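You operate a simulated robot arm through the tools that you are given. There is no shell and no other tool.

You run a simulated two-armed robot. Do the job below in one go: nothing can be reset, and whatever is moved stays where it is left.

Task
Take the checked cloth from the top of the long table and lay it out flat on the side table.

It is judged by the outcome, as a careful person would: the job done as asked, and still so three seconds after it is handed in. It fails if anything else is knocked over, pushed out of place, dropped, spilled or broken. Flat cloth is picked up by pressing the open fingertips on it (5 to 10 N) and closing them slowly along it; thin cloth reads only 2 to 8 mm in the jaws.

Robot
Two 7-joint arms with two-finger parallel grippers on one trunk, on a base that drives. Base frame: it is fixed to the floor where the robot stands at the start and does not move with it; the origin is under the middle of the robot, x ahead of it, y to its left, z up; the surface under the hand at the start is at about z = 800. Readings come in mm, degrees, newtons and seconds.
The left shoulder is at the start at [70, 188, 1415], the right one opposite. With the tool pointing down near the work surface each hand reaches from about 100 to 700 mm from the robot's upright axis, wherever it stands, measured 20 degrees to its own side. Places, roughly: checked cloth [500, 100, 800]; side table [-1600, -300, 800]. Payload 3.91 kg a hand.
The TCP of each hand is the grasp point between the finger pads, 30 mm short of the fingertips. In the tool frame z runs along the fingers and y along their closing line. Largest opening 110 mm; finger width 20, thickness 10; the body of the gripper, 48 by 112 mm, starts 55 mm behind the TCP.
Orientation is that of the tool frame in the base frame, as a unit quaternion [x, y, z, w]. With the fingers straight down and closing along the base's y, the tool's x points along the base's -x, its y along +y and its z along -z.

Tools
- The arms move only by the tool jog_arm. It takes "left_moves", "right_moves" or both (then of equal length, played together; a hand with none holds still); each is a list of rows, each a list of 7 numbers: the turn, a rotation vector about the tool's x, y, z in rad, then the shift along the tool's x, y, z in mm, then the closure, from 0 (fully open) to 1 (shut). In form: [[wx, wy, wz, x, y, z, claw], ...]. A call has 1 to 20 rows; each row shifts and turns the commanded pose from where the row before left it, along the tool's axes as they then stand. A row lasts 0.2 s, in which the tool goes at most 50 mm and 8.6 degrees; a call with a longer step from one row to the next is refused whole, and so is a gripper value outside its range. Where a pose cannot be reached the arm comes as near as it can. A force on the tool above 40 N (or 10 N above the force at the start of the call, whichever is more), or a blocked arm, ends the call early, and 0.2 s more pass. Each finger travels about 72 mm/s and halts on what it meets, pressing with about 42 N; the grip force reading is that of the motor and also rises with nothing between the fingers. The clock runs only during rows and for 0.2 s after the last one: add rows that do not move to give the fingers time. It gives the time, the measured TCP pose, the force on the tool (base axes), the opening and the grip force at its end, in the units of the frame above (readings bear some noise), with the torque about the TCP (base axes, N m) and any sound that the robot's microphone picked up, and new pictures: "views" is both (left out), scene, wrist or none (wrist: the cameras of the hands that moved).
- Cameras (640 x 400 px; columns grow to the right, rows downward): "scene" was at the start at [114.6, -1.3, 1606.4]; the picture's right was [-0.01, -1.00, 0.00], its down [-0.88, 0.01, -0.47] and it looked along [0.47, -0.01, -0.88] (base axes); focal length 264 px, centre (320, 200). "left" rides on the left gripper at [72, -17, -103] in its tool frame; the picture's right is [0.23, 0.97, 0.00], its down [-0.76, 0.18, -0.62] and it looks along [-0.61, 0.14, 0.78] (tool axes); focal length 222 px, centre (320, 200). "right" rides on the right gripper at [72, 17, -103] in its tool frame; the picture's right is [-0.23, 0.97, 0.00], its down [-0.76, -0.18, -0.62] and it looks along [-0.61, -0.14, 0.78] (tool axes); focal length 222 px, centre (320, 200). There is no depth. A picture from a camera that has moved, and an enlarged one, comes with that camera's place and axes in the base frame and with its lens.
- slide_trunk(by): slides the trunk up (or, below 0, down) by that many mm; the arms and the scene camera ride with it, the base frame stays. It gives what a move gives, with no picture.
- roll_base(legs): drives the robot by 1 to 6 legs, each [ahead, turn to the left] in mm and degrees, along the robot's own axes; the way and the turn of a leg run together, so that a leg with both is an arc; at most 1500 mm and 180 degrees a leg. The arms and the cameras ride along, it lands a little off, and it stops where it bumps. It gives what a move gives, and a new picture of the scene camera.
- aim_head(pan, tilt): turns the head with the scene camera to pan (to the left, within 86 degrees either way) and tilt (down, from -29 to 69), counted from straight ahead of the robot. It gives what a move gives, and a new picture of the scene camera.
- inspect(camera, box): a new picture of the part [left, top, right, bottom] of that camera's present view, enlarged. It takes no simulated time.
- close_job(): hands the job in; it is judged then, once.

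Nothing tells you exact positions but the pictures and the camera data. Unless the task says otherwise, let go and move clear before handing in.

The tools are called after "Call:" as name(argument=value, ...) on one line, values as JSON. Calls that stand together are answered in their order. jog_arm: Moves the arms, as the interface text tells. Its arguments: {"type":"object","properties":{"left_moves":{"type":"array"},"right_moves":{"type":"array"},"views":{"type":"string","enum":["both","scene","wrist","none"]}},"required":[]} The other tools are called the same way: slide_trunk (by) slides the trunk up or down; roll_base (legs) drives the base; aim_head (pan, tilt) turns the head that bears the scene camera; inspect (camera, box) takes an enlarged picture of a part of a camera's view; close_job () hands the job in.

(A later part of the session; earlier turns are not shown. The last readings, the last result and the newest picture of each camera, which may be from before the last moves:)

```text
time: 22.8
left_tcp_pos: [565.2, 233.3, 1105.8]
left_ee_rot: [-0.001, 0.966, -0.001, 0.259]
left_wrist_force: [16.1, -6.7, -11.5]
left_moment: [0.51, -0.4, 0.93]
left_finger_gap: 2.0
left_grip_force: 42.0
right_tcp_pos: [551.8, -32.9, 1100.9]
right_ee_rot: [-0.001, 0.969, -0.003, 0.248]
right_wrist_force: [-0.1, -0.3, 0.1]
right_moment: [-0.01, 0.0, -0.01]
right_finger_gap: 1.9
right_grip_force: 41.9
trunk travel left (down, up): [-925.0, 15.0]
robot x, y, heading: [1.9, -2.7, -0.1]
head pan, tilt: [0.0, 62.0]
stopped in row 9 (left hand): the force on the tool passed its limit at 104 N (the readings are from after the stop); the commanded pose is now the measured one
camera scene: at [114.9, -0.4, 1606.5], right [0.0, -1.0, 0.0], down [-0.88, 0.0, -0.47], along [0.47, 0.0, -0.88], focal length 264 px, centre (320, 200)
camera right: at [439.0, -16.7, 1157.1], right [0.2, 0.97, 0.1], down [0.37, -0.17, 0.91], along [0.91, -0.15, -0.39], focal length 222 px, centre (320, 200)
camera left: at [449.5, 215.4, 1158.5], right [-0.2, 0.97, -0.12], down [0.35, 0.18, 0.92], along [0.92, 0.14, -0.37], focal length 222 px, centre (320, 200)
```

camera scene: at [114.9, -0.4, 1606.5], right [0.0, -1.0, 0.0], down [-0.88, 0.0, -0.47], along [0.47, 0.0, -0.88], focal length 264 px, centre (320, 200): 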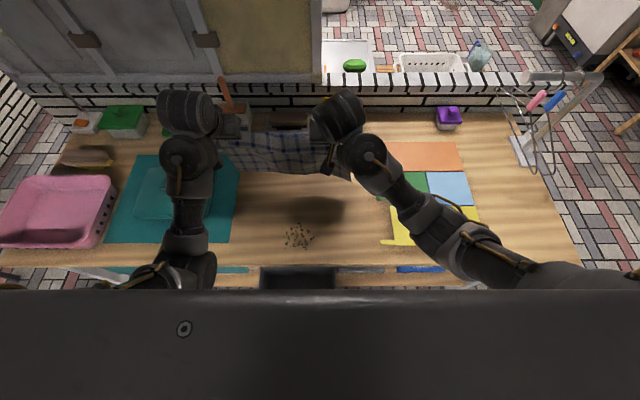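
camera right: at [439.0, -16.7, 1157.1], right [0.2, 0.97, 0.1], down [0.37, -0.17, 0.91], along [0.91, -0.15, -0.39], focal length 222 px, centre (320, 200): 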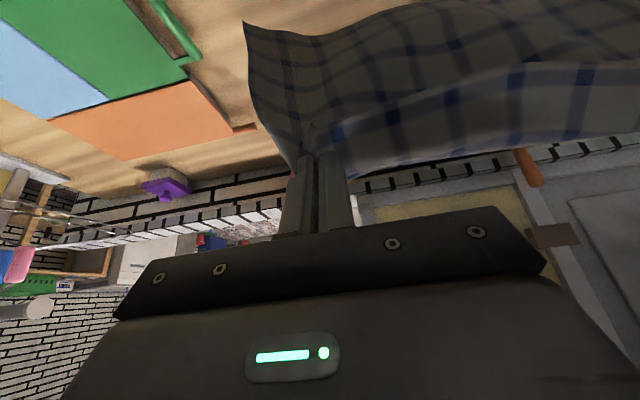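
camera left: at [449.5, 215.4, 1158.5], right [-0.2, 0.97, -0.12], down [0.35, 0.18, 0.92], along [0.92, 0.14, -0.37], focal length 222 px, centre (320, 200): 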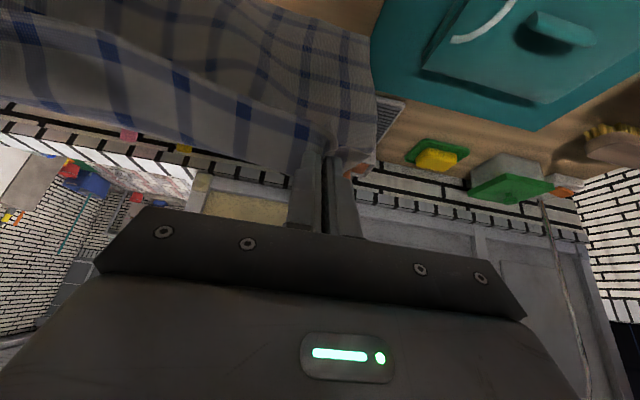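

The limit moved up 160 mm with the pitch, confirming it. I'll pitch both hands a bit further and rise the rest.

Call:
jog_arm(left_moves=[[0, 0, 0, 4, 0, 8, 1], [0, -0.09, 0, 0, 0, 0, 1], [0, -0.1, 0, 0, 0, 0, 1], [0, -0.1, 0, 0, 0, 0, 1], [0, 0, 0, -14, 0, -14, 1], [0, 0, 0, -14, 0, -14, 1], [0, 0, 0, -14, 0, -14, 1], [0, 0, 0, -14, 0, -14, 1], [0, 0, 0, 0, 0, 0, 1]], right_moves=[[0, 0, 0, 2, 0, 4, 1], [0, -0.1, 0, 0, 0, 0, 1], [0, -0.1, 0, 0, 0, 0, 1], [0, -0.1, 0, 0, 0, 0, 1], [0, 0, 0, -14, 0, -14, 1], [0, 0, 0, -14, 0, -14, 1], [0, 0, 0, -14, 0, -14, 1], [0, 0, 0, -14, 0, -14, 1], [0, 0, 0, 0, 0, 0, 1]], views="both")

Call:
inspect(camera="scene", box=[140, 60, 420, 290])

```text
time: 24.8
left_tcp_pos: [560.3, 233.3, 1175.3]
left_ee_rot: [-0.001, 0.919, -0.001, 0.395]
left_wrist_force: [0.4, -0.3, -0.5]
left_moment: [-0.01, 0.02, 0.0]
left_finger_gap: 2.1
left_grip_force: 41.8
right_tcp_pos: [550.1, -34.0, 1175.6]
right_ee_rot: [-0.001, 0.921, -0.004, 0.389]
right_wrist_force: [0.4, 0.8, -0.3]
right_moment: [-0.01, -0.01, -0.01]
right_finger_gap: 2.0
right_grip_force: 41.8
trunk travel left (down, up): [-925.0, 15.0]
robot x, y, heading: [-1.4, 0.9, -0.1]
head pan, tilt: [0.0, 62.0]
camera scene: at [114.7, -0.5, 1606.5], right [0.0, -1.0, 0.0], down [-0.88, 0.0, -0.47], along [0.47, 0.0, -0.88], focal length 264 px, centre (320, 200)
camera right: at [425.7, -16.5, 1195.2], right [0.16, 0.97, 0.16], down [0.08, -0.17, 0.98], along [0.98, -0.14, -0.11], focal length 222 px, centre (320, 200)
camera left: at [436.1, 215.4, 1194.7], right [-0.16, 0.97, -0.17], down [0.07, 0.18, 0.98], along [0.98, 0.14, -0.1], focal length 222 px, centre (320, 200)
```

scene: 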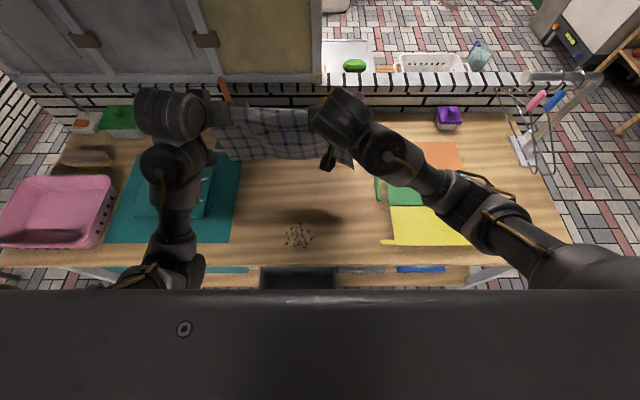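
right: 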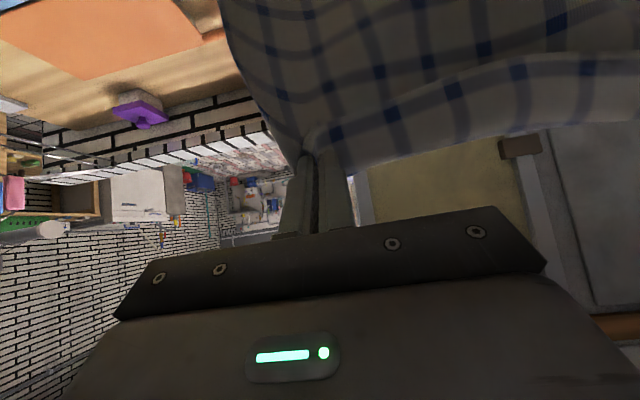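
left: 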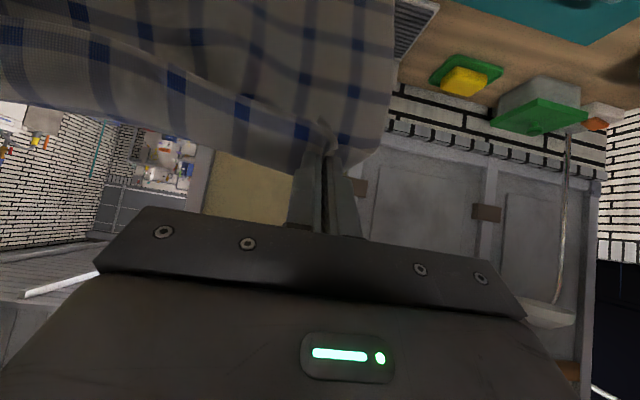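

```text
1.74 times, centred on (280, 175) of scene
camera zoom: at [114.7, -0.5, 1606.5], right [0.0, -1.0, 0.0], down [-0.88, 0.0, -0.47], along [0.47, 0.0, -0.88], focal length 459 px, centre (390, 244)
```

zoom: 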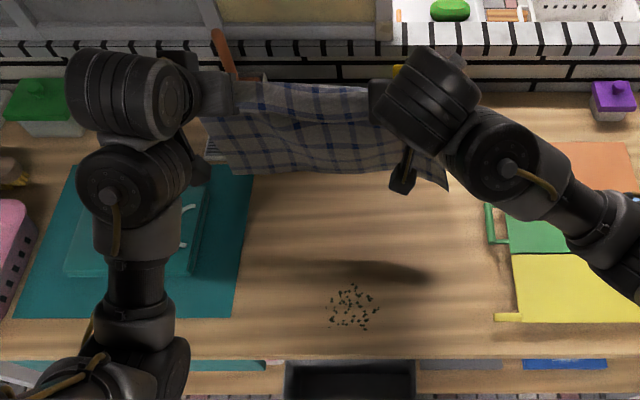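

The cloth now hangs free from both hands. I'll back away from the long table, then look toward the side table.

Call:
roll_base(legs=[[-450, 0]])

Call:
aim_head(pan=-86, tilt=30)

```text
time: 27.6
left_tcp_pos: [104.8, 234.0, 1175.6]
left_ee_rot: [-0.003, 0.919, 0.0, 0.394]
left_wrist_force: [0.3, -0.4, 0.3]
left_moment: [0.04, 0.03, -0.02]
left_finger_gap: 1.9
left_grip_force: 41.9
right_tcp_pos: [93.0, -32.2, 1175.0]
right_ee_rot: [-0.002, 0.921, -0.004, 0.39]
right_wrist_force: [0.8, -0.7, 0.1]
right_moment: [-0.03, 0.03, 0.0]
right_finger_gap: 2.0
right_grip_force: 41.6
trunk travel left (down, up): [-925.0, 15.0]
robot x, y, heading: [-456.6, -5.9, 0.3]
head pan, tilt: [0.0, 62.0]
camera scene: at [-341.1, -0.8, 1606.4], right [0.0, -1.0, 0.0], down [-0.88, 0.0, -0.47], along [0.47, 0.0, -0.88], focal length 264 px, centre (320, 200)
```

scene: 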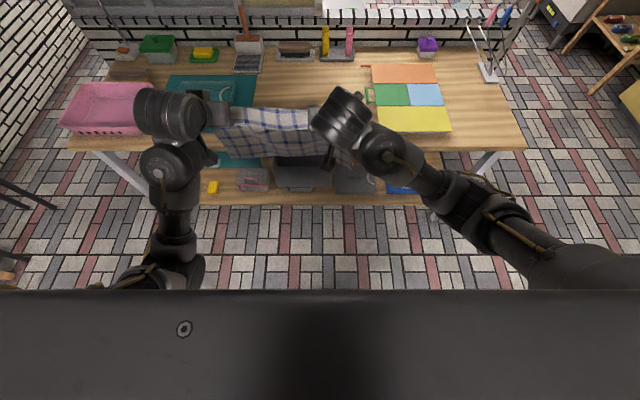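

```text
time: 29.2
left_tcp_pos: [104.2, 233.0, 1176.3]
left_ee_rot: [-0.003, 0.919, 0.0, 0.395]
left_wrist_force: [0.3, 0.5, -0.6]
left_moment: [0.0, -0.01, -0.03]
left_finger_gap: 1.8
left_grip_force: 41.9
right_tcp_pos: [92.9, -32.4, 1174.7]
right_ee_rot: [-0.002, 0.921, -0.004, 0.389]
right_wrist_force: [0.3, 0.1, -0.5]
right_moment: [0.0, 0.01, 0.02]
right_finger_gap: 2.0
right_grip_force: 41.8
trunk travel left (down, up): [-925.0, 15.0]
robot x, y, heading: [-453.8, 2.0, 0.1]
head pan, tilt: [-85.9, 30.0]
camera scene: at [-399.7, -91.2, 1650.9], right [-1.0, -0.07, 0.0], down [-0.04, 0.5, -0.87], along [0.06, -0.86, -0.5], focal length 264 px, centre (320, 200)
```

scene: 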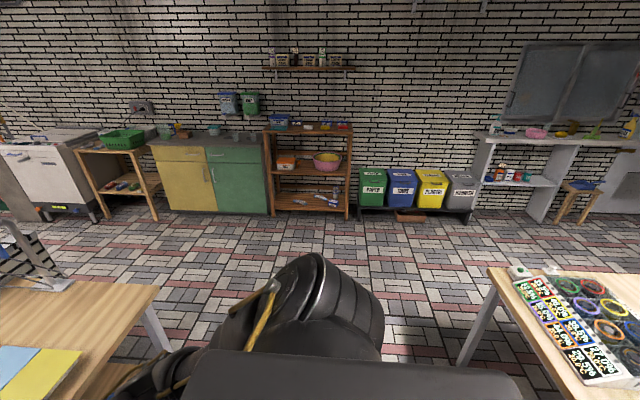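

The side table's near edge is at about x = -1087, with trays of goods at its south end. I'll turn right 90° in the clear aisle and look at the table from there.

Call:
roll_base(legs=[[0, -90]])

Call:
aim_head(pan=-70, tilt=35)

```text
time: 33.4
left_tcp_pos: [-211.6, -556.9, 1175.7]
left_ee_rot: [0.642, 0.657, -0.277, 0.281]
left_wrist_force: [0.9, -0.5, -0.3]
left_moment: [0.01, 0.02, 0.02]
left_finger_gap: 2.2
left_grip_force: 42.1
right_tcp_pos: [-479.0, -550.8, 1173.9]
right_ee_rot: [0.643, 0.659, -0.275, 0.276]
right_wrist_force: [0.1, -0.4, -0.4]
right_moment: [0.02, 0.0, 0.03]
right_finger_gap: 1.9
right_grip_force: 42.0
trunk travel left (down, up): [-925.0, 15.0]
robot x, y, heading: [-456.9, -1.7, -88.8]
head pan, tilt: [-85.9, 30.0]
camera scene: at [-545.6, -59.9, 1650.9], right [-0.09, 1.0, 0.0], down [0.5, 0.05, -0.87], along [-0.86, -0.08, -0.5], focal length 264 px, centre (320, 200)
```

scene: 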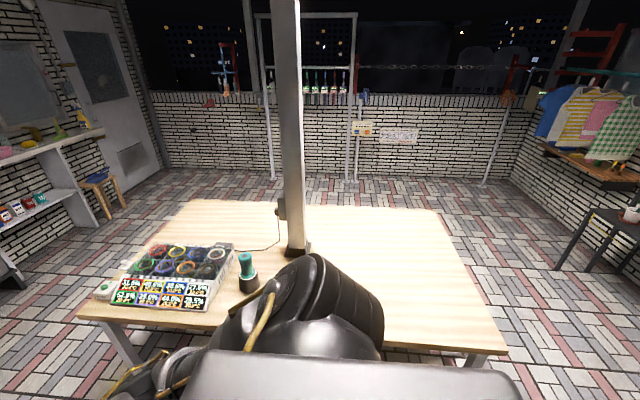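

```text
time: 34.2
left_tcp_pos: [-211.9, -557.4, 1175.9]
left_ee_rot: [0.643, 0.657, -0.276, 0.28]
left_wrist_force: [-0.9, -0.3, -0.6]
left_moment: [-0.01, 0.03, 0.07]
left_finger_gap: 2.3
left_grip_force: 41.7
right_tcp_pos: [-478.0, -550.3, 1174.5]
right_ee_rot: [0.643, 0.66, -0.274, 0.276]
right_wrist_force: [0.1, -0.1, -0.9]
right_moment: [-0.02, -0.01, 0.03]
right_finger_gap: 2.0
right_grip_force: 42.3
trunk travel left (down, up): [-925.0, 15.0]
robot x, y, heading: [-459.3, -4.0, -88.7]
head pan, tilt: [-70.0, 35.0]
camera scene: at [-538.1, -83.4, 1643.1], right [-0.36, 0.93, 0.0], down [0.53, 0.21, -0.82], along [-0.76, -0.3, -0.57], focal length 264 px, centre (320, 200)
```

scene: 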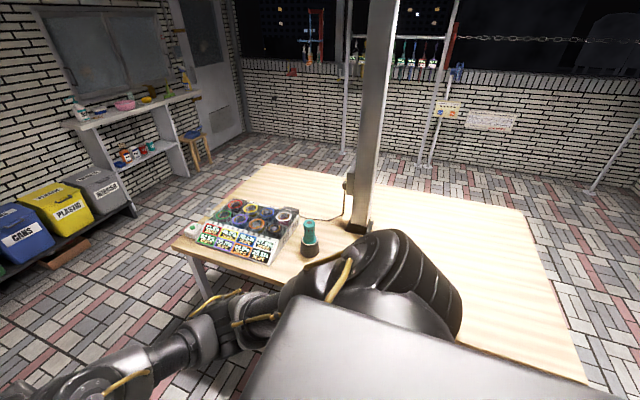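

The table is large (x -1950…-1087, y -1000…510) with a metal post at about (-1500, -254) and trays at the south end; the north half looks bare. I'll back up to line up with the bare half, then turn to face the table.

Call:
roll_base(legs=[[-230, 0], [0, -91]])

Call:
aim_head(pan=0, tilt=45)

```text
time: 39.8
left_tcp_pos: [-1025.3, 2.3, 1175.6]
left_ee_rot: [0.919, -0.002, -0.394, -0.001]
left_wrist_force: [-0.4, 0.2, 0.2]
left_moment: [0.0, 0.0, 0.06]
left_finger_gap: 2.0
left_grip_force: 41.4
right_tcp_pos: [-1011.0, 269.4, 1174.8]
right_ee_rot: [0.921, -0.002, -0.39, -0.005]
right_wrist_force: [-0.4, -0.3, 0.4]
right_moment: [0.01, -0.01, 0.03]
right_finger_gap: 2.2
right_grip_force: 41.8
trunk travel left (down, up): [-925.0, 15.0]
robot x, y, heading: [-464.2, 231.5, 179.6]
head pan, tilt: [-70.0, 35.0]
camera scene: at [-541.2, 314.6, 1643.1], right [0.94, 0.33, 0.0], down [0.19, -0.54, -0.82], along [-0.27, 0.77, -0.57], focal length 264 px, centre (320, 200)
```

scene: 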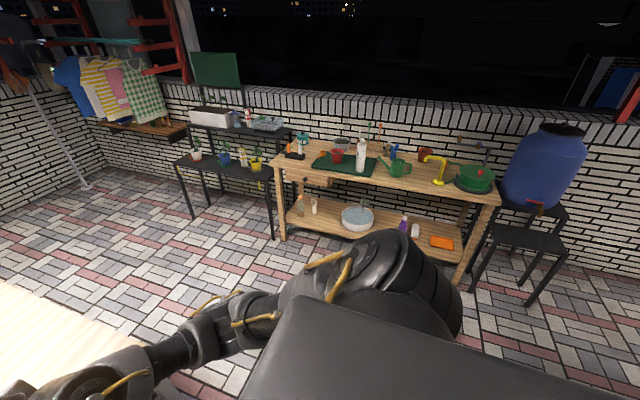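

```text
time: 41.2
left_tcp_pos: [-1024.6, 3.7, 1175.9]
left_ee_rot: [0.919, -0.003, -0.395, -0.003]
left_wrist_force: [0.0, 0.8, -0.7]
left_moment: [0.03, -0.01, 0.04]
left_finger_gap: 2.1
left_grip_force: 42.2
right_tcp_pos: [-1010.7, 270.4, 1173.4]
right_ee_rot: [0.921, -0.003, -0.389, -0.006]
right_wrist_force: [0.1, -0.6, -0.6]
right_moment: [-0.02, 0.02, 0.07]
right_finger_gap: 2.0
right_grip_force: 42.0
trunk travel left (down, up): [-925.0, 15.0]
robot x, y, heading: [-461.8, 229.8, 179.4]
head pan, tilt: [0.0, 45.0]
camera scene: at [-593.0, 232.6, 1628.3], right [0.01, 1.0, 0.0], down [0.71, -0.01, -0.71], along [-0.71, 0.01, -0.71], focal length 264 px, centre (320, 200)
```

scene: 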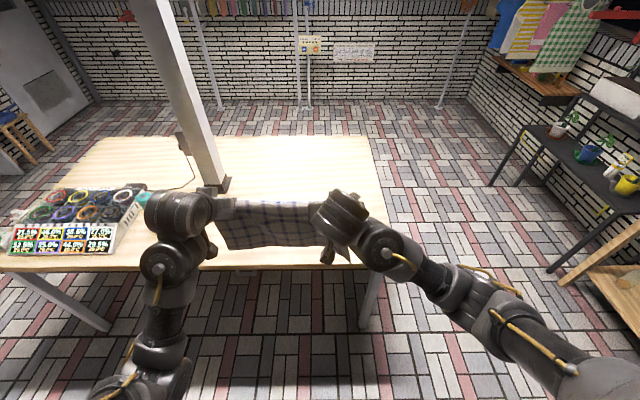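

Facing the side table, its north half is bare and the post stands at about (-1510, -210). I'll drive in while shifting a little north to keep well clear of the post.

Call:
roll_base(legs=[[0, -15], [320, 0], [0, 15.5]])

Call:
aim_head(pan=0, tilt=60)

```text
time: 45.1
left_tcp_pos: [-1331.7, 87.4, 1175.9]
left_ee_rot: [0.919, -0.001, -0.395, -0.002]
left_wrist_force: [-0.6, 0.3, -0.1]
left_moment: [-0.03, 0.0, -0.06]
left_finger_gap: 2.5
left_grip_force: 41.9
right_tcp_pos: [-1318.6, 353.4, 1174.8]
right_ee_rot: [0.921, -0.001, -0.39, -0.004]
right_wrist_force: [0.8, -0.3, 0.5]
right_moment: [-0.03, -0.02, -0.06]
right_finger_gap: 2.3
right_grip_force: 42.0
trunk travel left (down, up): [-925.0, 15.0]
robot x, y, heading: [-769.7, 319.2, 179.9]
head pan, tilt: [0.0, 45.0]
camera scene: at [-900.1, 318.7, 1628.3], right [0.0, 1.0, 0.0], down [0.71, 0.0, -0.71], along [-0.71, 0.0, -0.71], focal length 264 px, centre (320, 200)
```

scene: 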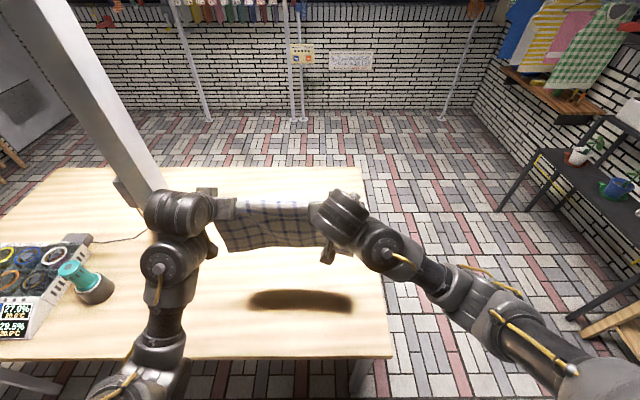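

```text
time: 45.9
left_tcp_pos: [-1331.5, 87.5, 1176.5]
left_ee_rot: [0.919, -0.001, -0.395, -0.001]
left_wrist_force: [-0.2, 0.1, 0.8]
left_moment: [0.03, 0.02, 0.0]
left_finger_gap: 2.2
left_grip_force: 41.9
right_tcp_pos: [-1317.3, 352.6, 1174.7]
right_ee_rot: [0.921, -0.001, -0.39, -0.005]
right_wrist_force: [0.0, 0.3, -0.2]
right_moment: [-0.01, 0.0, -0.02]
right_finger_gap: 2.3
right_grip_force: 42.6
trunk travel left (down, up): [-925.0, 15.0]
robot x, y, heading: [-766.3, 318.2, 179.7]
head pan, tilt: [0.0, 60.0]
camera scene: at [-884.6, 317.0, 1608.9], right [0.0, 1.0, 0.0], down [0.87, 0.0, -0.5], along [-0.5, 0.0, -0.87], focal length 264 px, centre (320, 200)
```

scene: 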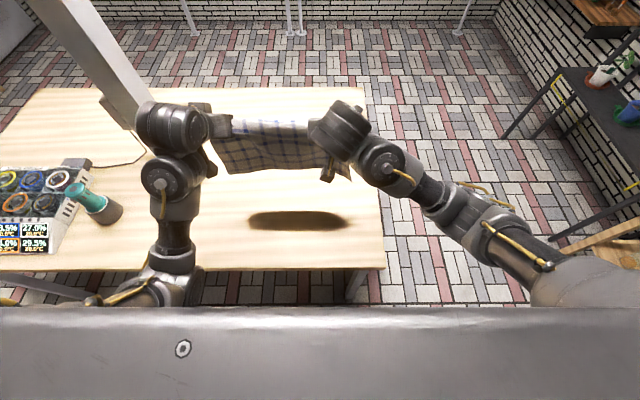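

The clear area in front is good: the cloth will end at about y 30–410, 110 mm from the table's north edge and far from the post. I'll stretch the cloth slightly and move it forward and down toward the table.

Call:
jog_arm(left_moves=[[0, 0, 0, -1.5, 1, 23.4, 1], [0, 0, 0, -1.5, 1, 23.4, 1], [0, 0, 0, -1.5, 1, 23.4, 1], [0, 0, 0, -1.5, 1, 23.4, 1], [0, 0, 0, -1.5, 1, 23.4, 1], [0, 0, 0, 0, 0, 0, 1], [0, 0, 0, 0, 0, 0, 1]], right_moves=[[0, 0, 0, -1.5, -1, 23.4, 1], [0, 0, 0, -1.5, -1, 23.4, 1], [0, 0, 0, -1.5, -1, 23.4, 1], [0, 0, 0, -1.5, -1, 23.4, 1], [0, 0, 0, -1.5, -1, 23.4, 1], [0, 0, 0, 0, 0, 0, 1], [0, 0, 0, 0, 0, 0, 1]], views="both")

Call:
inspect(camera="scene", box=[100, 80, 400, 290])

```text
time: 47.5
left_tcp_pos: [-1420.4, 81.7, 1098.8]
left_ee_rot: [0.919, 0.0, -0.395, -0.001]
left_wrist_force: [-0.1, 3.0, 0.7]
left_moment: [0.05, -0.02, -0.09]
left_finger_gap: 1.8
left_grip_force: 42.1
right_tcp_pos: [-1407.4, 358.2, 1100.7]
right_ee_rot: [0.921, 0.0, -0.389, -0.005]
right_wrist_force: [0.0, -4.0, 0.3]
right_moment: [-0.05, 0.0, 0.04]
right_finger_gap: 2.3
right_grip_force: 41.8
trunk travel left (down, up): [-925.0, 15.0]
robot x, y, heading: [-767.4, 318.8, 179.8]
head pan, tilt: [0.0, 60.0]
camera scene: at [-884.9, 317.8, 1608.8], right [0.0, 1.0, 0.0], down [0.87, 0.0, -0.5], along [-0.5, 0.0, -0.87], focal length 264 px, centre (320, 200)
camera right: at [-1282.3, 340.9, 1120.0], right [-0.16, -0.97, 0.16], down [-0.08, 0.17, 0.98], along [-0.98, 0.15, -0.11], focal length 222 px, centre (320, 200)
camera left: at [-1296.9, 97.7, 1118.2], right [0.15, -0.97, -0.17], down [-0.07, -0.18, 0.98], along [-0.99, -0.14, -0.1], focal length 222 px, centre (320, 200)
```

scene: 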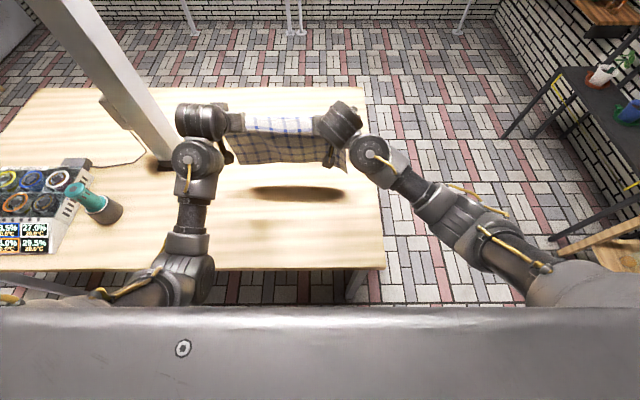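
right: 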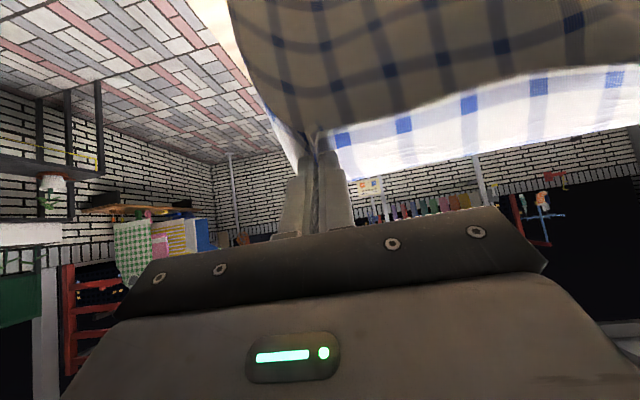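
left: 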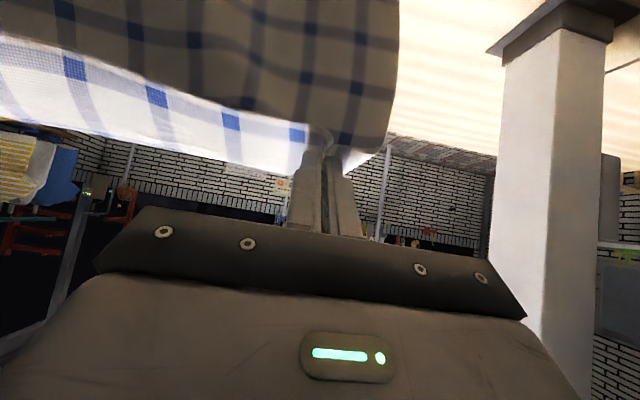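

```text
1.90 times, centred on (250, 185) of scene
camera zoom: at [-884.9, 317.8, 1608.8], right [0.0, 1.0, 0.0], down [0.87, 0.0, -0.5], along [-0.5, 0.0, -0.87], focal length 502 px, centre (453, 229)
```

zoom: 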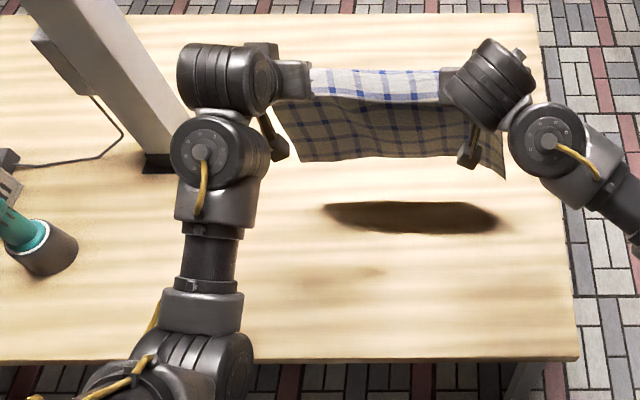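

The cloth is taut between the hands and the far edge hangs just above the table. I'll lower it until the bottom edge touches.

Call:
jog_arm(left_moves=[[0, 0, 0, 13.3, 0, 12.6, 1], [0, 0, 0, 13.3, 0, 12.6, 1], [0, 0, 0, 13.3, 0, 12.6, 1], [0, 0, 0, 0, 0, 0, 1]], right_moves=[[0, 0, 0, 13.3, 0, 12.6, 1], [0, 0, 0, 13.3, 0, 12.6, 1], [0, 0, 0, 13.3, 0, 12.6, 1], [0, 0, 0, 0, 0, 0, 1]], views="none")

Call:
inspect(camera="scene", box=[150, 90, 400, 250])

Call:
inspect(camera="left", box=[0, 0, 640, 400])

```text
time: 48.5
left_tcp_pos: [-1418.9, 82.2, 1045.6]
left_ee_rot: [0.919, -0.001, -0.395, -0.001]
left_wrist_force: [0.4, 2.9, -0.4]
left_moment: [0.08, 0.01, -0.08]
left_finger_gap: 2.2
left_grip_force: 42.0
right_tcp_pos: [-1405.6, 358.8, 1043.9]
right_ee_rot: [0.921, 0.0, -0.39, -0.004]
right_wrist_force: [-0.1, -3.3, 0.4]
right_moment: [-0.07, 0.0, 0.05]
right_finger_gap: 2.2
right_grip_force: 42.2
trunk travel left (down, up): [-925.0, 15.0]
robot x, y, heading: [-769.4, 317.9, 179.6]
head pan, tilt: [0.0, 60.0]
```

```text
2.50 times, centred on (275, 170) of scene
camera zoom: at [-884.7, 317.8, 1608.9], right [0.0, 1.0, 0.0], down [0.87, 0.0, -0.5], along [-0.5, 0.0, -0.87], focal length 660 px, centre (432, 275)
```

zoom: 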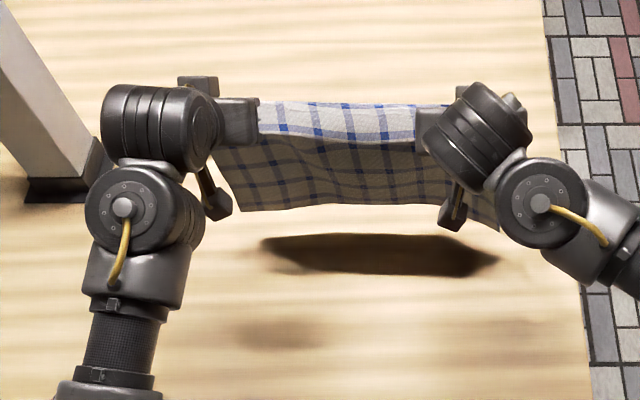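

```text
1.00 times, centred on (320, 200) of left (not enlarged: the box is as wide or as high as the picture)
camera zoom: at [-1295.4, 98.0, 1064.3], right [0.15, -0.97, -0.17], down [-0.07, -0.18, 0.98], along [-0.99, -0.14, -0.1], focal length 222 px, centre (320, 200)
```

zoom: 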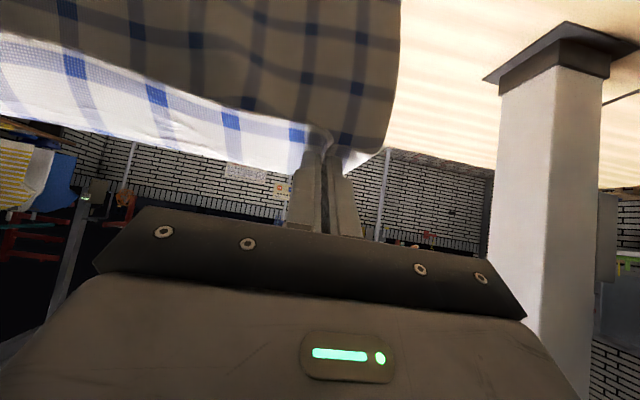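

The bottom edge is near the table now. I'll lower a bit more and begin drawing the hands back toward me while lowering.

Call:
jog_arm(left_moves=[[0, 0, 0, 12, 0, 11.5, 1], [0, 0, 0, 12, 0, 11.5, 1], [0, 0, 0, 0, 0, 0, 1]], right_moves=[[0, 0, 0, 12, 0, 11.5, 1], [0, 0, 0, 12, 0, 11.5, 1], [0, 0, 0, 0, 0, 0, 1]], views="none")

Call:
inspect(camera="scene", box=[150, 90, 400, 250])

Call:
inspect(camera="right", box=[0, 0, 640, 400])

```text
time: 49.3
left_tcp_pos: [-1420.8, 82.3, 1011.6]
left_ee_rot: [0.919, -0.001, -0.395, -0.002]
left_wrist_force: [-0.4, 2.1, -0.2]
left_moment: [0.02, 0.01, -0.12]
left_finger_gap: 2.3
left_grip_force: 41.9
right_tcp_pos: [-1405.3, 359.5, 1010.4]
right_ee_rot: [0.921, -0.001, -0.389, -0.005]
right_wrist_force: [0.2, -3.5, -0.5]
right_moment: [-0.05, -0.03, 0.06]
right_finger_gap: 2.2
right_grip_force: 42.0
trunk travel left (down, up): [-925.0, 15.0]
robot x, y, heading: [-766.6, 319.9, 179.8]
head pan, tilt: [0.0, 60.0]
```

```text
2.50 times, centred on (275, 170) of scene
camera zoom: at [-884.9, 317.7, 1608.8], right [0.0, 1.0, 0.0], down [0.87, 0.0, -0.5], along [-0.5, 0.0, -0.87], focal length 660 px, centre (432, 275)
```

zoom: 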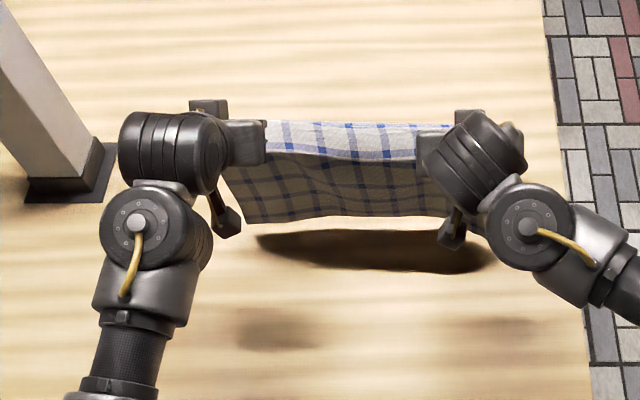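

```text
1.00 times, centred on (320, 200) of right (not enlarged: the box is as wide or as high as the picture)
camera zoom: at [-1280.8, 341.6, 1030.6], right [-0.16, -0.97, 0.16], down [-0.08, 0.17, 0.98], along [-0.98, 0.15, -0.11], focal length 222 px, centre (320, 200)
```

zoom: 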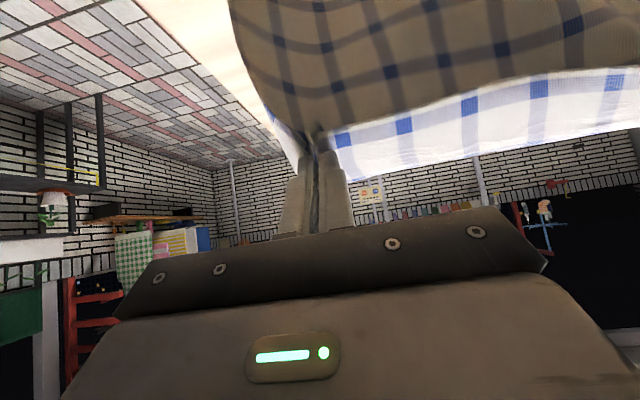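

The far edge is about at the table. Now I'll draw the hands back and down along an arc, easing the pitch.

Call:
jog_arm(left_moves=[[0, 0.033, 0, 21, 0, -7.6, 1], [0, 0.033, 0, 21, 0, -7.6, 1], [0, 0.033, 0, 21, 0, -7.6, 1], [0, 0.05, 0, 19, 0, 0.2, 1], [0, 0.05, 0, 19, 0, 0.2, 1], [0, 0.05, 0, 19, 0, 0.2, 1], [0, 0, 0, 0, 0, 0, 1]], right_moves=[[0, 0.033, 0, 21, 0, -7.6, 1], [0, 0.033, 0, 21, 0, -7.6, 1], [0, 0.033, 0, 21, 0, -7.6, 1], [0, 0.05, 0, 19, 0, 0.2, 1], [0, 0.05, 0, 19, 0, 0.2, 1], [0, 0.05, 0, 19, 0, 0.2, 1], [0, 0, 0, 0, 0, 0, 1]], views="none")

Call:
inspect(camera="scene", box=[150, 90, 400, 250])

Call:
inspect(camera="left", box=[0, 0, 640, 400])

```text
time: 50.9
left_tcp_pos: [-1315.0, 81.9, 949.9]
left_ee_rot: [0.961, 0.0, -0.277, 0.0]
left_wrist_force: [-0.3, 3.1, 0.1]
left_moment: [0.07, -0.02, -0.05]
left_finger_gap: 2.0
left_grip_force: 42.3
right_tcp_pos: [-1299.8, 358.8, 948.0]
right_ee_rot: [0.963, -0.001, -0.271, -0.004]
right_wrist_force: [0.2, -2.1, -0.3]
right_moment: [-0.01, 0.01, 0.04]
right_finger_gap: 2.3
right_grip_force: 42.2
trunk travel left (down, up): [-925.0, 15.0]
robot x, y, heading: [-769.4, 320.2, 179.9]
head pan, tilt: [0.0, 60.0]
```

```text
2.50 times, centred on (275, 170) of scene
camera zoom: at [-885.5, 317.7, 1608.8], right [0.0, 1.0, 0.0], down [0.87, 0.0, -0.5], along [-0.5, 0.0, -0.87], focal length 660 px, centre (432, 275)
```

zoom: 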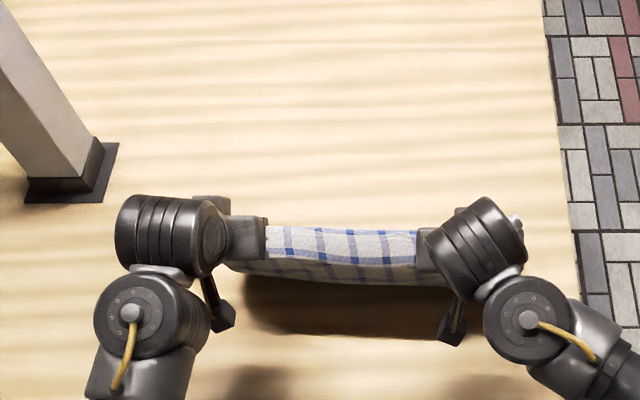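

```text
1.00 times, centred on (320, 200) of left (not enlarged: the box is as wide or as high as the picture)
camera zoom: at [-1200.1, 98.4, 997.6], right [0.19, -0.97, -0.12], down [-0.31, -0.18, 0.93], along [-0.93, -0.14, -0.34], focal length 222 px, centre (320, 200)
```

zoom: 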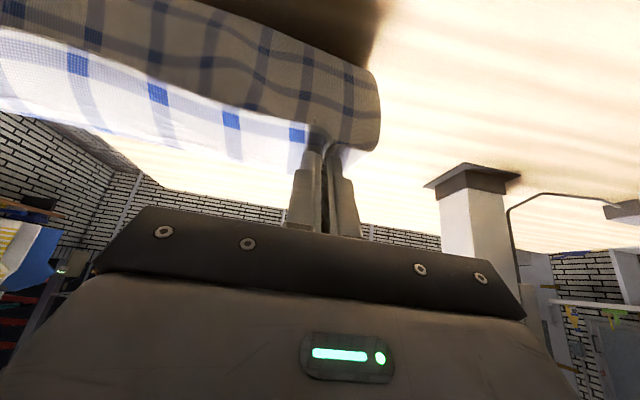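

I need to see exactly how the cloth is hanging now, so I'll zoom in.

Call:
inspect(camera="scene", box=[220, 160, 350, 240])

Call:
inspect(camera="right", box=[0, 0, 640, 400])

Call:
inspect(camera="left", box=[0, 0, 400, 200])

```text
4.92 times, centred on (285, 200) of scene
camera zoom: at [-885.5, 317.7, 1608.8], right [0.0, 1.0, 0.0], down [0.87, 0.0, -0.5], along [-0.5, 0.0, -0.87], focal length 1299 px, centre (492, 200)
```

zoom: 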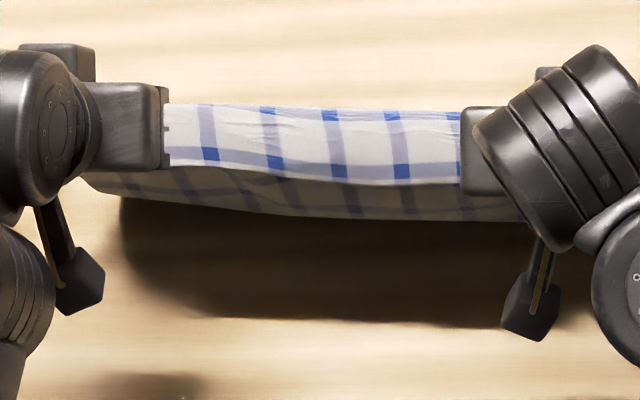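

```text
1.00 times, centred on (320, 200) of right (not enlarged: the box is as wide or as high as the picture)
camera zoom: at [-1183.4, 341.1, 998.1], right [-0.2, -0.97, 0.11], down [-0.32, 0.17, 0.93], along [-0.93, 0.15, -0.35], focal length 222 px, centre (320, 200)
```

zoom: 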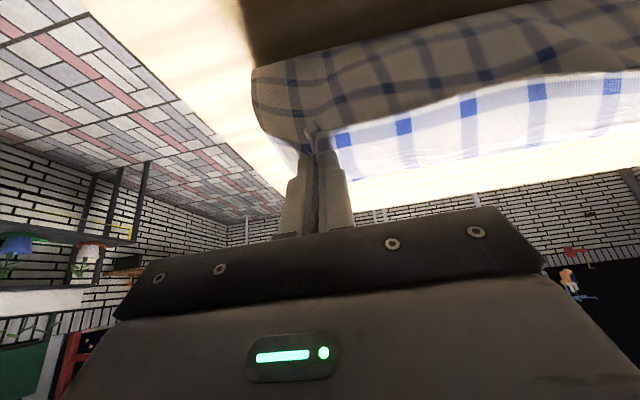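

```text
1.60 times, centred on (200, 100) of left
camera zoom: at [-1200.1, 98.4, 997.6], right [0.19, -0.97, -0.12], down [-0.31, -0.18, 0.93], along [-0.93, -0.14, -0.34], focal length 355 px, centre (512, 360)
```

zoom: 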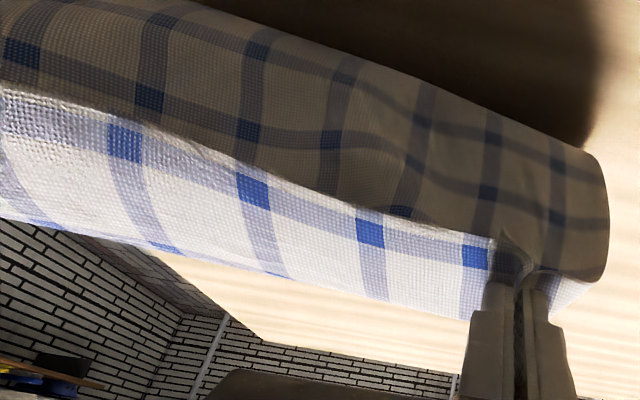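

The far edge touched and curled back under instead of trailing forward. I'll lift it off again and reach out further, then lay it with a quicker backward sweep so the far edge trails away from me.

Call:
jog_arm(left_moves=[[0, 0, 0, -10.6, 0, -16.9, 1], [0, 0, 0, -10.6, 0, -16.9, 1], [0, 0, 0, -10.6, 0, -16.9, 1], [0, 0, 0, -10.6, 0, -16.9, 1], [0, 0, 0, -10.6, 0, -16.9, 1], [0, 0, 0, -10.6, 0, -16.9, 1], [0, 0, 0, -10.6, 0, -16.9, 1], [0, 0, 0, -21.2, 0, 13.3, 1], [0, 0, 0, -21.2, 0, 13.3, 1], [0, 0, 0, -21.2, 0, 13.3, 1], [0, 0, 0, -21.2, 0, 13.3, 1], [0, 0, 0, 0, 0, 0, 1], [0, 0, 0, 0, 0, 0, 1], [0, 0, 0, 0, 0, 0, 1]], right_moves=[[0, 0, 0, -10.6, 0, -16.9, 1], [0, 0, 0, -10.6, 0, -16.9, 1], [0, 0, 0, -10.6, 0, -16.9, 1], [0, 0, 0, -10.6, 0, -16.9, 1], [0, 0, 0, -10.6, 0, -16.9, 1], [0, 0, 0, -10.6, 0, -16.9, 1], [0, 0, 0, -10.6, 0, -16.9, 1], [0, 0, 0, -24, 0, 15, 1], [0, 0, 0, -24, 0, 15, 1], [0, 0, 0, -24, 0, 15, 1], [0, 0, 0, -24, 0, 15, 1], [0, 0, 0, 0, 0, 0, 1], [0, 0, 0, 0, 0, 0, 1], [0, 0, 0, 0, 0, 0, 1]], views="both")

Call:
inspect(camera="scene", box=[180, 100, 370, 230])

```text
time: 53.9
left_tcp_pos: [-1416.9, 81.9, 1087.4]
left_ee_rot: [0.961, 0.0, -0.277, -0.001]
left_wrist_force: [-0.1, 1.6, -0.3]
left_moment: [0.07, 0.01, -0.07]
left_finger_gap: 2.2
left_grip_force: 42.1
right_tcp_pos: [-1415.8, 357.6, 1088.2]
right_ee_rot: [0.962, -0.001, -0.272, -0.004]
right_wrist_force: [0.1, -2.8, -0.7]
right_moment: [-0.06, -0.04, 0.01]
right_finger_gap: 1.9
right_grip_force: 41.8
trunk travel left (down, up): [-925.0, 15.0]
robot x, y, heading: [-768.1, 317.0, 180.0]
head pan, tilt: [0.0, 60.0]
camera scene: at [-886.1, 317.4, 1608.7], right [0.0, 1.0, 0.0], down [0.87, 0.0, -0.5], along [-0.5, 0.0, -0.87], focal length 264 px, centre (320, 200)
camera right: at [-1299.1, 340.3, 1138.2], right [-0.2, -0.97, 0.11], down [-0.32, 0.17, 0.93], along [-0.93, 0.15, -0.35], focal length 222 px, centre (320, 200)
camera left: at [-1300.8, 97.5, 1136.8], right [0.19, -0.97, -0.12], down [-0.31, -0.18, 0.93], along [-0.93, -0.14, -0.34], focal length 222 px, centre (320, 200)
```

scene: 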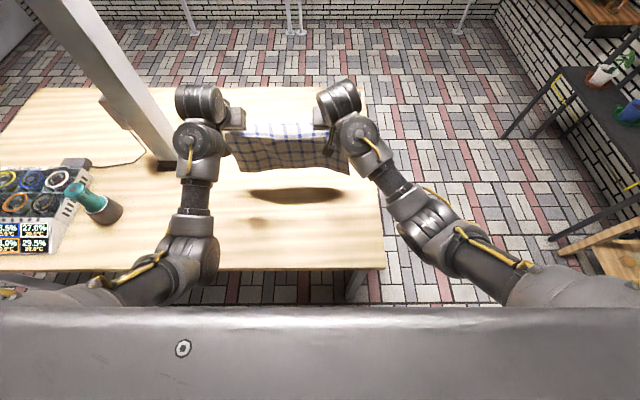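
right: 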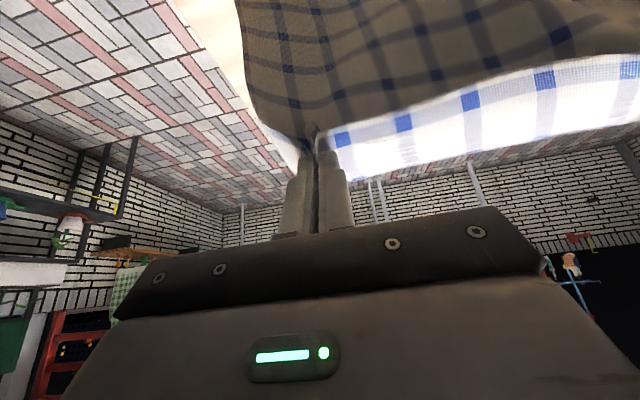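
left: 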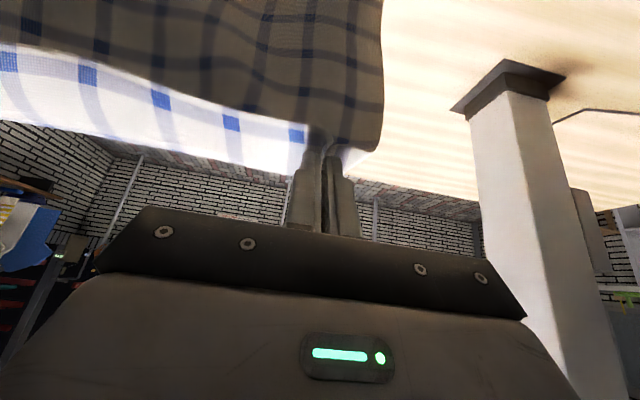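

```text
3.08 times, centred on (275, 165) of scene
camera zoom: at [-886.1, 317.4, 1608.7], right [0.0, 1.0, 0.0], down [0.87, 0.0, -0.5], along [-0.5, 0.0, -0.87], focal length 812 px, centre (458, 308)
```

zoom: 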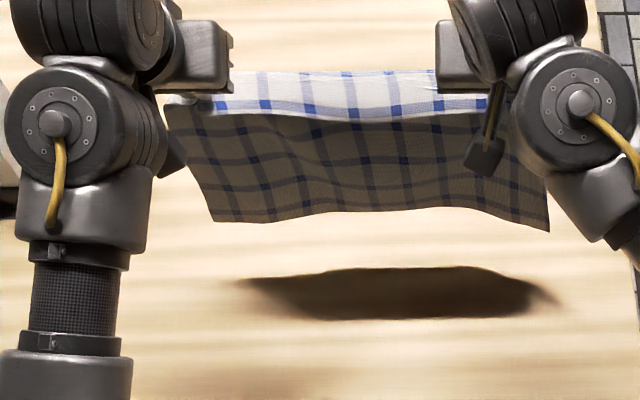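

The cloth hangs cleanly again, with its far edge about 35 mm above the table. I'll edge the base forward 30 mm for margin, then reach forward and lower so the far edge is just above the surface.

Call:
roll_base(legs=[[30, 0]])

Call:
jog_arm(left_moves=[[0, 0, 0, -1.9, 0, 15.9, 1], [0, 0, 0, -1.9, 0, 15.9, 1], [0, 0, 0, 0, 0, 0, 1], [0, 0, 0, 0, 0, 0, 1], [0, 0, 0, 0, 0, 0, 1], [0, 0, 0, 0, 0, 0, 1]], right_moves=[[0, 0, 0, -1.9, 0, 15.9, 1], [0, 0, 0, -1.9, 0, 15.9, 1], [0, 0, 0, 0, 0, 0, 1], [0, 0, 0, 0, 0, 0, 1], [0, 0, 0, 0, 0, 0, 1], [0, 0, 0, 0, 0, 0, 1]], views="none")

Call:
inspect(camera="scene", box=[120, 80, 370, 240])

```text
time: 54.7
left_tcp_pos: [-1438.1, 82.6, 1093.3]
left_ee_rot: [0.96, -0.002, -0.282, -0.001]
left_wrist_force: [0.9, 1.9, 0.9]
left_moment: [0.06, 0.02, -0.08]
left_finger_gap: 2.1
left_grip_force: 41.9
right_tcp_pos: [-1436.4, 358.8, 1093.4]
right_ee_rot: [0.961, -0.001, -0.276, -0.004]
right_wrist_force: [0.4, -2.2, 0.2]
right_moment: [-0.06, 0.02, 0.01]
right_finger_gap: 2.1
right_grip_force: 42.1
trunk travel left (down, up): [-925.0, 15.0]
robot x, y, heading: [-797.8, 316.7, 179.9]
head pan, tilt: [0.0, 60.0]
camera scene: at [-903.6, 317.9, 1609.7], right [0.0, 1.0, 0.0], down [0.86, 0.0, -0.51], along [-0.51, 0.0, -0.86], focal length 264 px, centre (320, 200)
```

scene: 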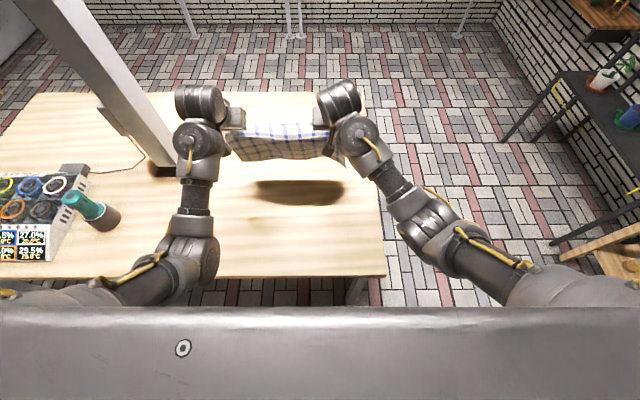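

```text
time: 56.1
left_tcp_pos: [-1467.1, 81.6, 1063.8]
left_ee_rot: [0.961, -0.001, -0.277, -0.001]
left_wrist_force: [-0.4, 2.7, -0.3]
left_moment: [0.07, 0.01, -0.03]
left_finger_gap: 2.1
left_grip_force: 42.0
right_tcp_pos: [-1462.9, 360.3, 1063.9]
right_ee_rot: [0.962, -0.001, -0.273, -0.004]
right_wrist_force: [0.3, -2.5, 0.6]
right_moment: [-0.06, -0.01, 0.03]
right_finger_gap: 2.3
right_grip_force: 41.8
trunk travel left (down, up): [-925.0, 15.0]
robot x, y, heading: [-797.2, 314.4, 179.7]
head pan, tilt: [0.0, 60.0]
```

```text
2.50 times, centred on (245, 160) of scene
camera zoom: at [-914.7, 317.8, 1608.8], right [0.0, 1.0, 0.0], down [0.87, 0.0, -0.5], along [-0.5, 0.0, -0.87], focal length 660 px, centre (508, 300)
```

zoom: 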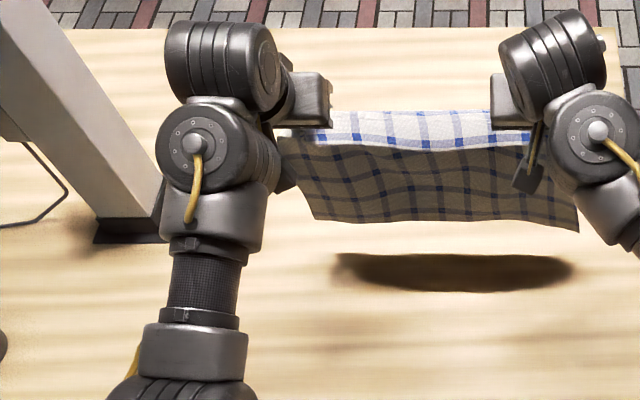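

All set: hands at x ≈ -1465 and the far edge just above the table, with the post clear. Now the backward-and-down sweep.

Call:
jog_arm(left_moves=[[0, 0, 0, 31.2, 0, -16, 1], [0, 0, 0, 47.1, 0, -9.5, 1], [0, 0, 0, 40.3, 0, -11.1, 1], [0, 0, 0, 37.3, 0, -4.5, 1], [0, 0.05, 0, 35.2, 0, 2.3, 1], [0, 0.05, 0, 33.4, 0, 9.4, 1], [0, 0.05, 0, 32.7, 0, 17.8, 1]], right_moves=[[0, 0, 0, 31.2, 0, -16, 1], [0, 0, 0, 47.1, 0, -9.5, 1], [0, 0, 0, 40.3, 0, -11.1, 1], [0, 0, 0, 37.3, 0, -4.5, 1], [0, 0.05, 0, 35.2, 0, 2.3, 1], [0, 0.05, 0, 33.4, 0, 9.4, 1], [0, 0.05, 0, 32.7, 0, 17.8, 1]], views="none")

Call:
inspect(camera="scene", box=[150, 100, 400, 260])

Call:
inspect(camera="left", box=[0, 0, 640, 400])

```text
time: 57.7
left_tcp_pos: [-1232.3, 82.9, 943.2]
left_ee_rot: [0.978, -0.001, -0.206, 0.0]
left_wrist_force: [-0.1, 2.9, -0.2]
left_moment: [0.08, -0.01, -0.05]
left_finger_gap: 2.0
left_grip_force: 42.2
right_tcp_pos: [-1231.2, 359.3, 941.8]
right_ee_rot: [0.98, -0.002, -0.199, -0.005]
right_wrist_force: [0.4, -1.8, 0.1]
right_moment: [-0.06, -0.01, 0.0]
right_finger_gap: 2.5
right_grip_force: 41.9
trunk travel left (down, up): [-925.0, 15.0]
robot x, y, heading: [-796.8, 320.2, 179.8]
head pan, tilt: [0.0, 60.0]
```

```text
2.50 times, centred on (275, 180) of scene
camera zoom: at [-912.1, 317.8, 1609.1], right [0.0, 1.0, 0.0], down [0.87, 0.0, -0.5], along [-0.5, 0.0, -0.87], focal length 660 px, centre (432, 250)
```

zoom: 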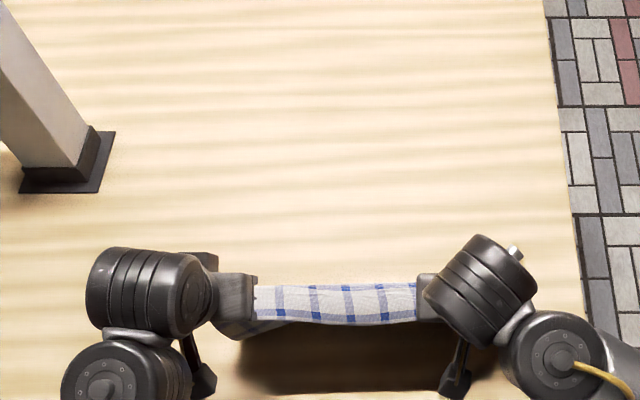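

```text
1.00 times, centred on (320, 200) of left (not enlarged: the box is as wide or as high as the picture)
camera zoom: at [-1126.7, 98.7, 1007.9], right [0.21, -0.97, -0.09], down [-0.45, -0.18, 0.88], along [-0.87, -0.14, -0.47], focal length 222 px, centre (320, 200)
```

zoom: 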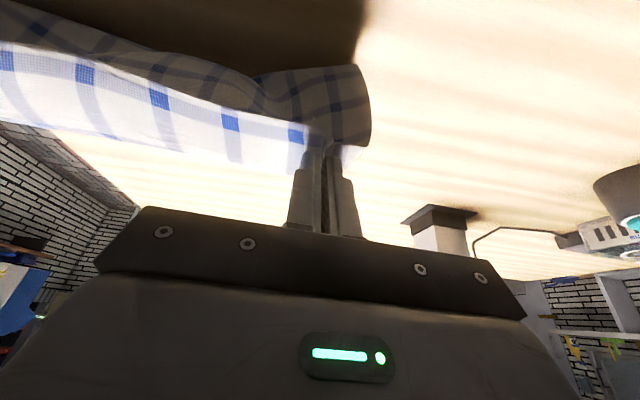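

The far edge still isn't visible beyond the hands. I'll zoom in on both wrist views to see how the cloth is bending.

Call:
inspect(camera="left", box=[0, 0, 400, 200])

Call:
inspect(camera="right", box=[200, 0, 640, 220])

Call:
inspect(camera="scene", box=[220, 190, 350, 270])

```text
1.60 times, centred on (200, 100) of left
camera zoom: at [-1126.7, 98.7, 1007.9], right [0.21, -0.97, -0.09], down [-0.45, -0.18, 0.88], along [-0.87, -0.14, -0.47], focal length 355 px, centre (512, 360)
```

zoom: 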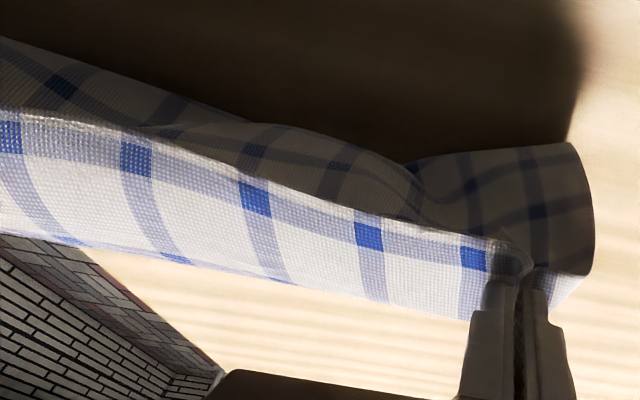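

```text
1.45 times, centred on (420, 110) of right
camera zoom: at [-1124.0, 342.1, 1009.4], right [-0.21, -0.97, 0.08], down [-0.46, 0.17, 0.87], along [-0.86, 0.15, -0.48], focal length 323 px, centre (174, 331)
```

zoom: 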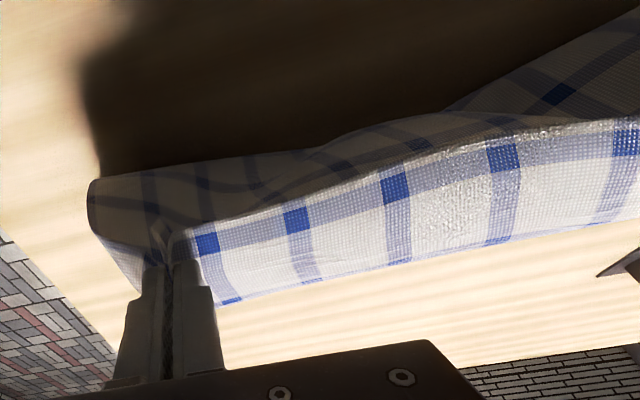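

```text
4.92 times, centred on (285, 230) of scene
camera zoom: at [-912.1, 317.8, 1609.1], right [0.0, 1.0, 0.0], down [0.87, 0.0, -0.5], along [-0.5, 0.0, -0.87], focal length 1299 px, centre (492, 52)
```

zoom: 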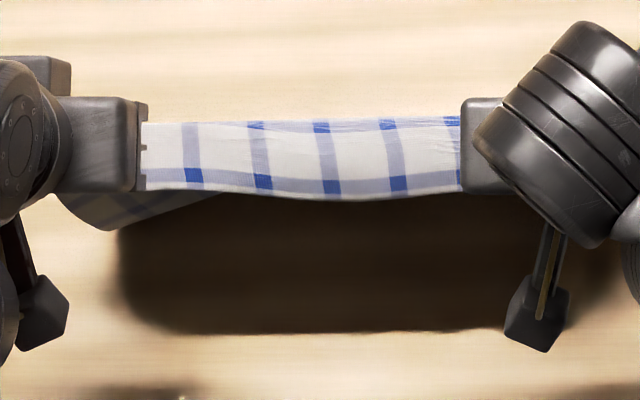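

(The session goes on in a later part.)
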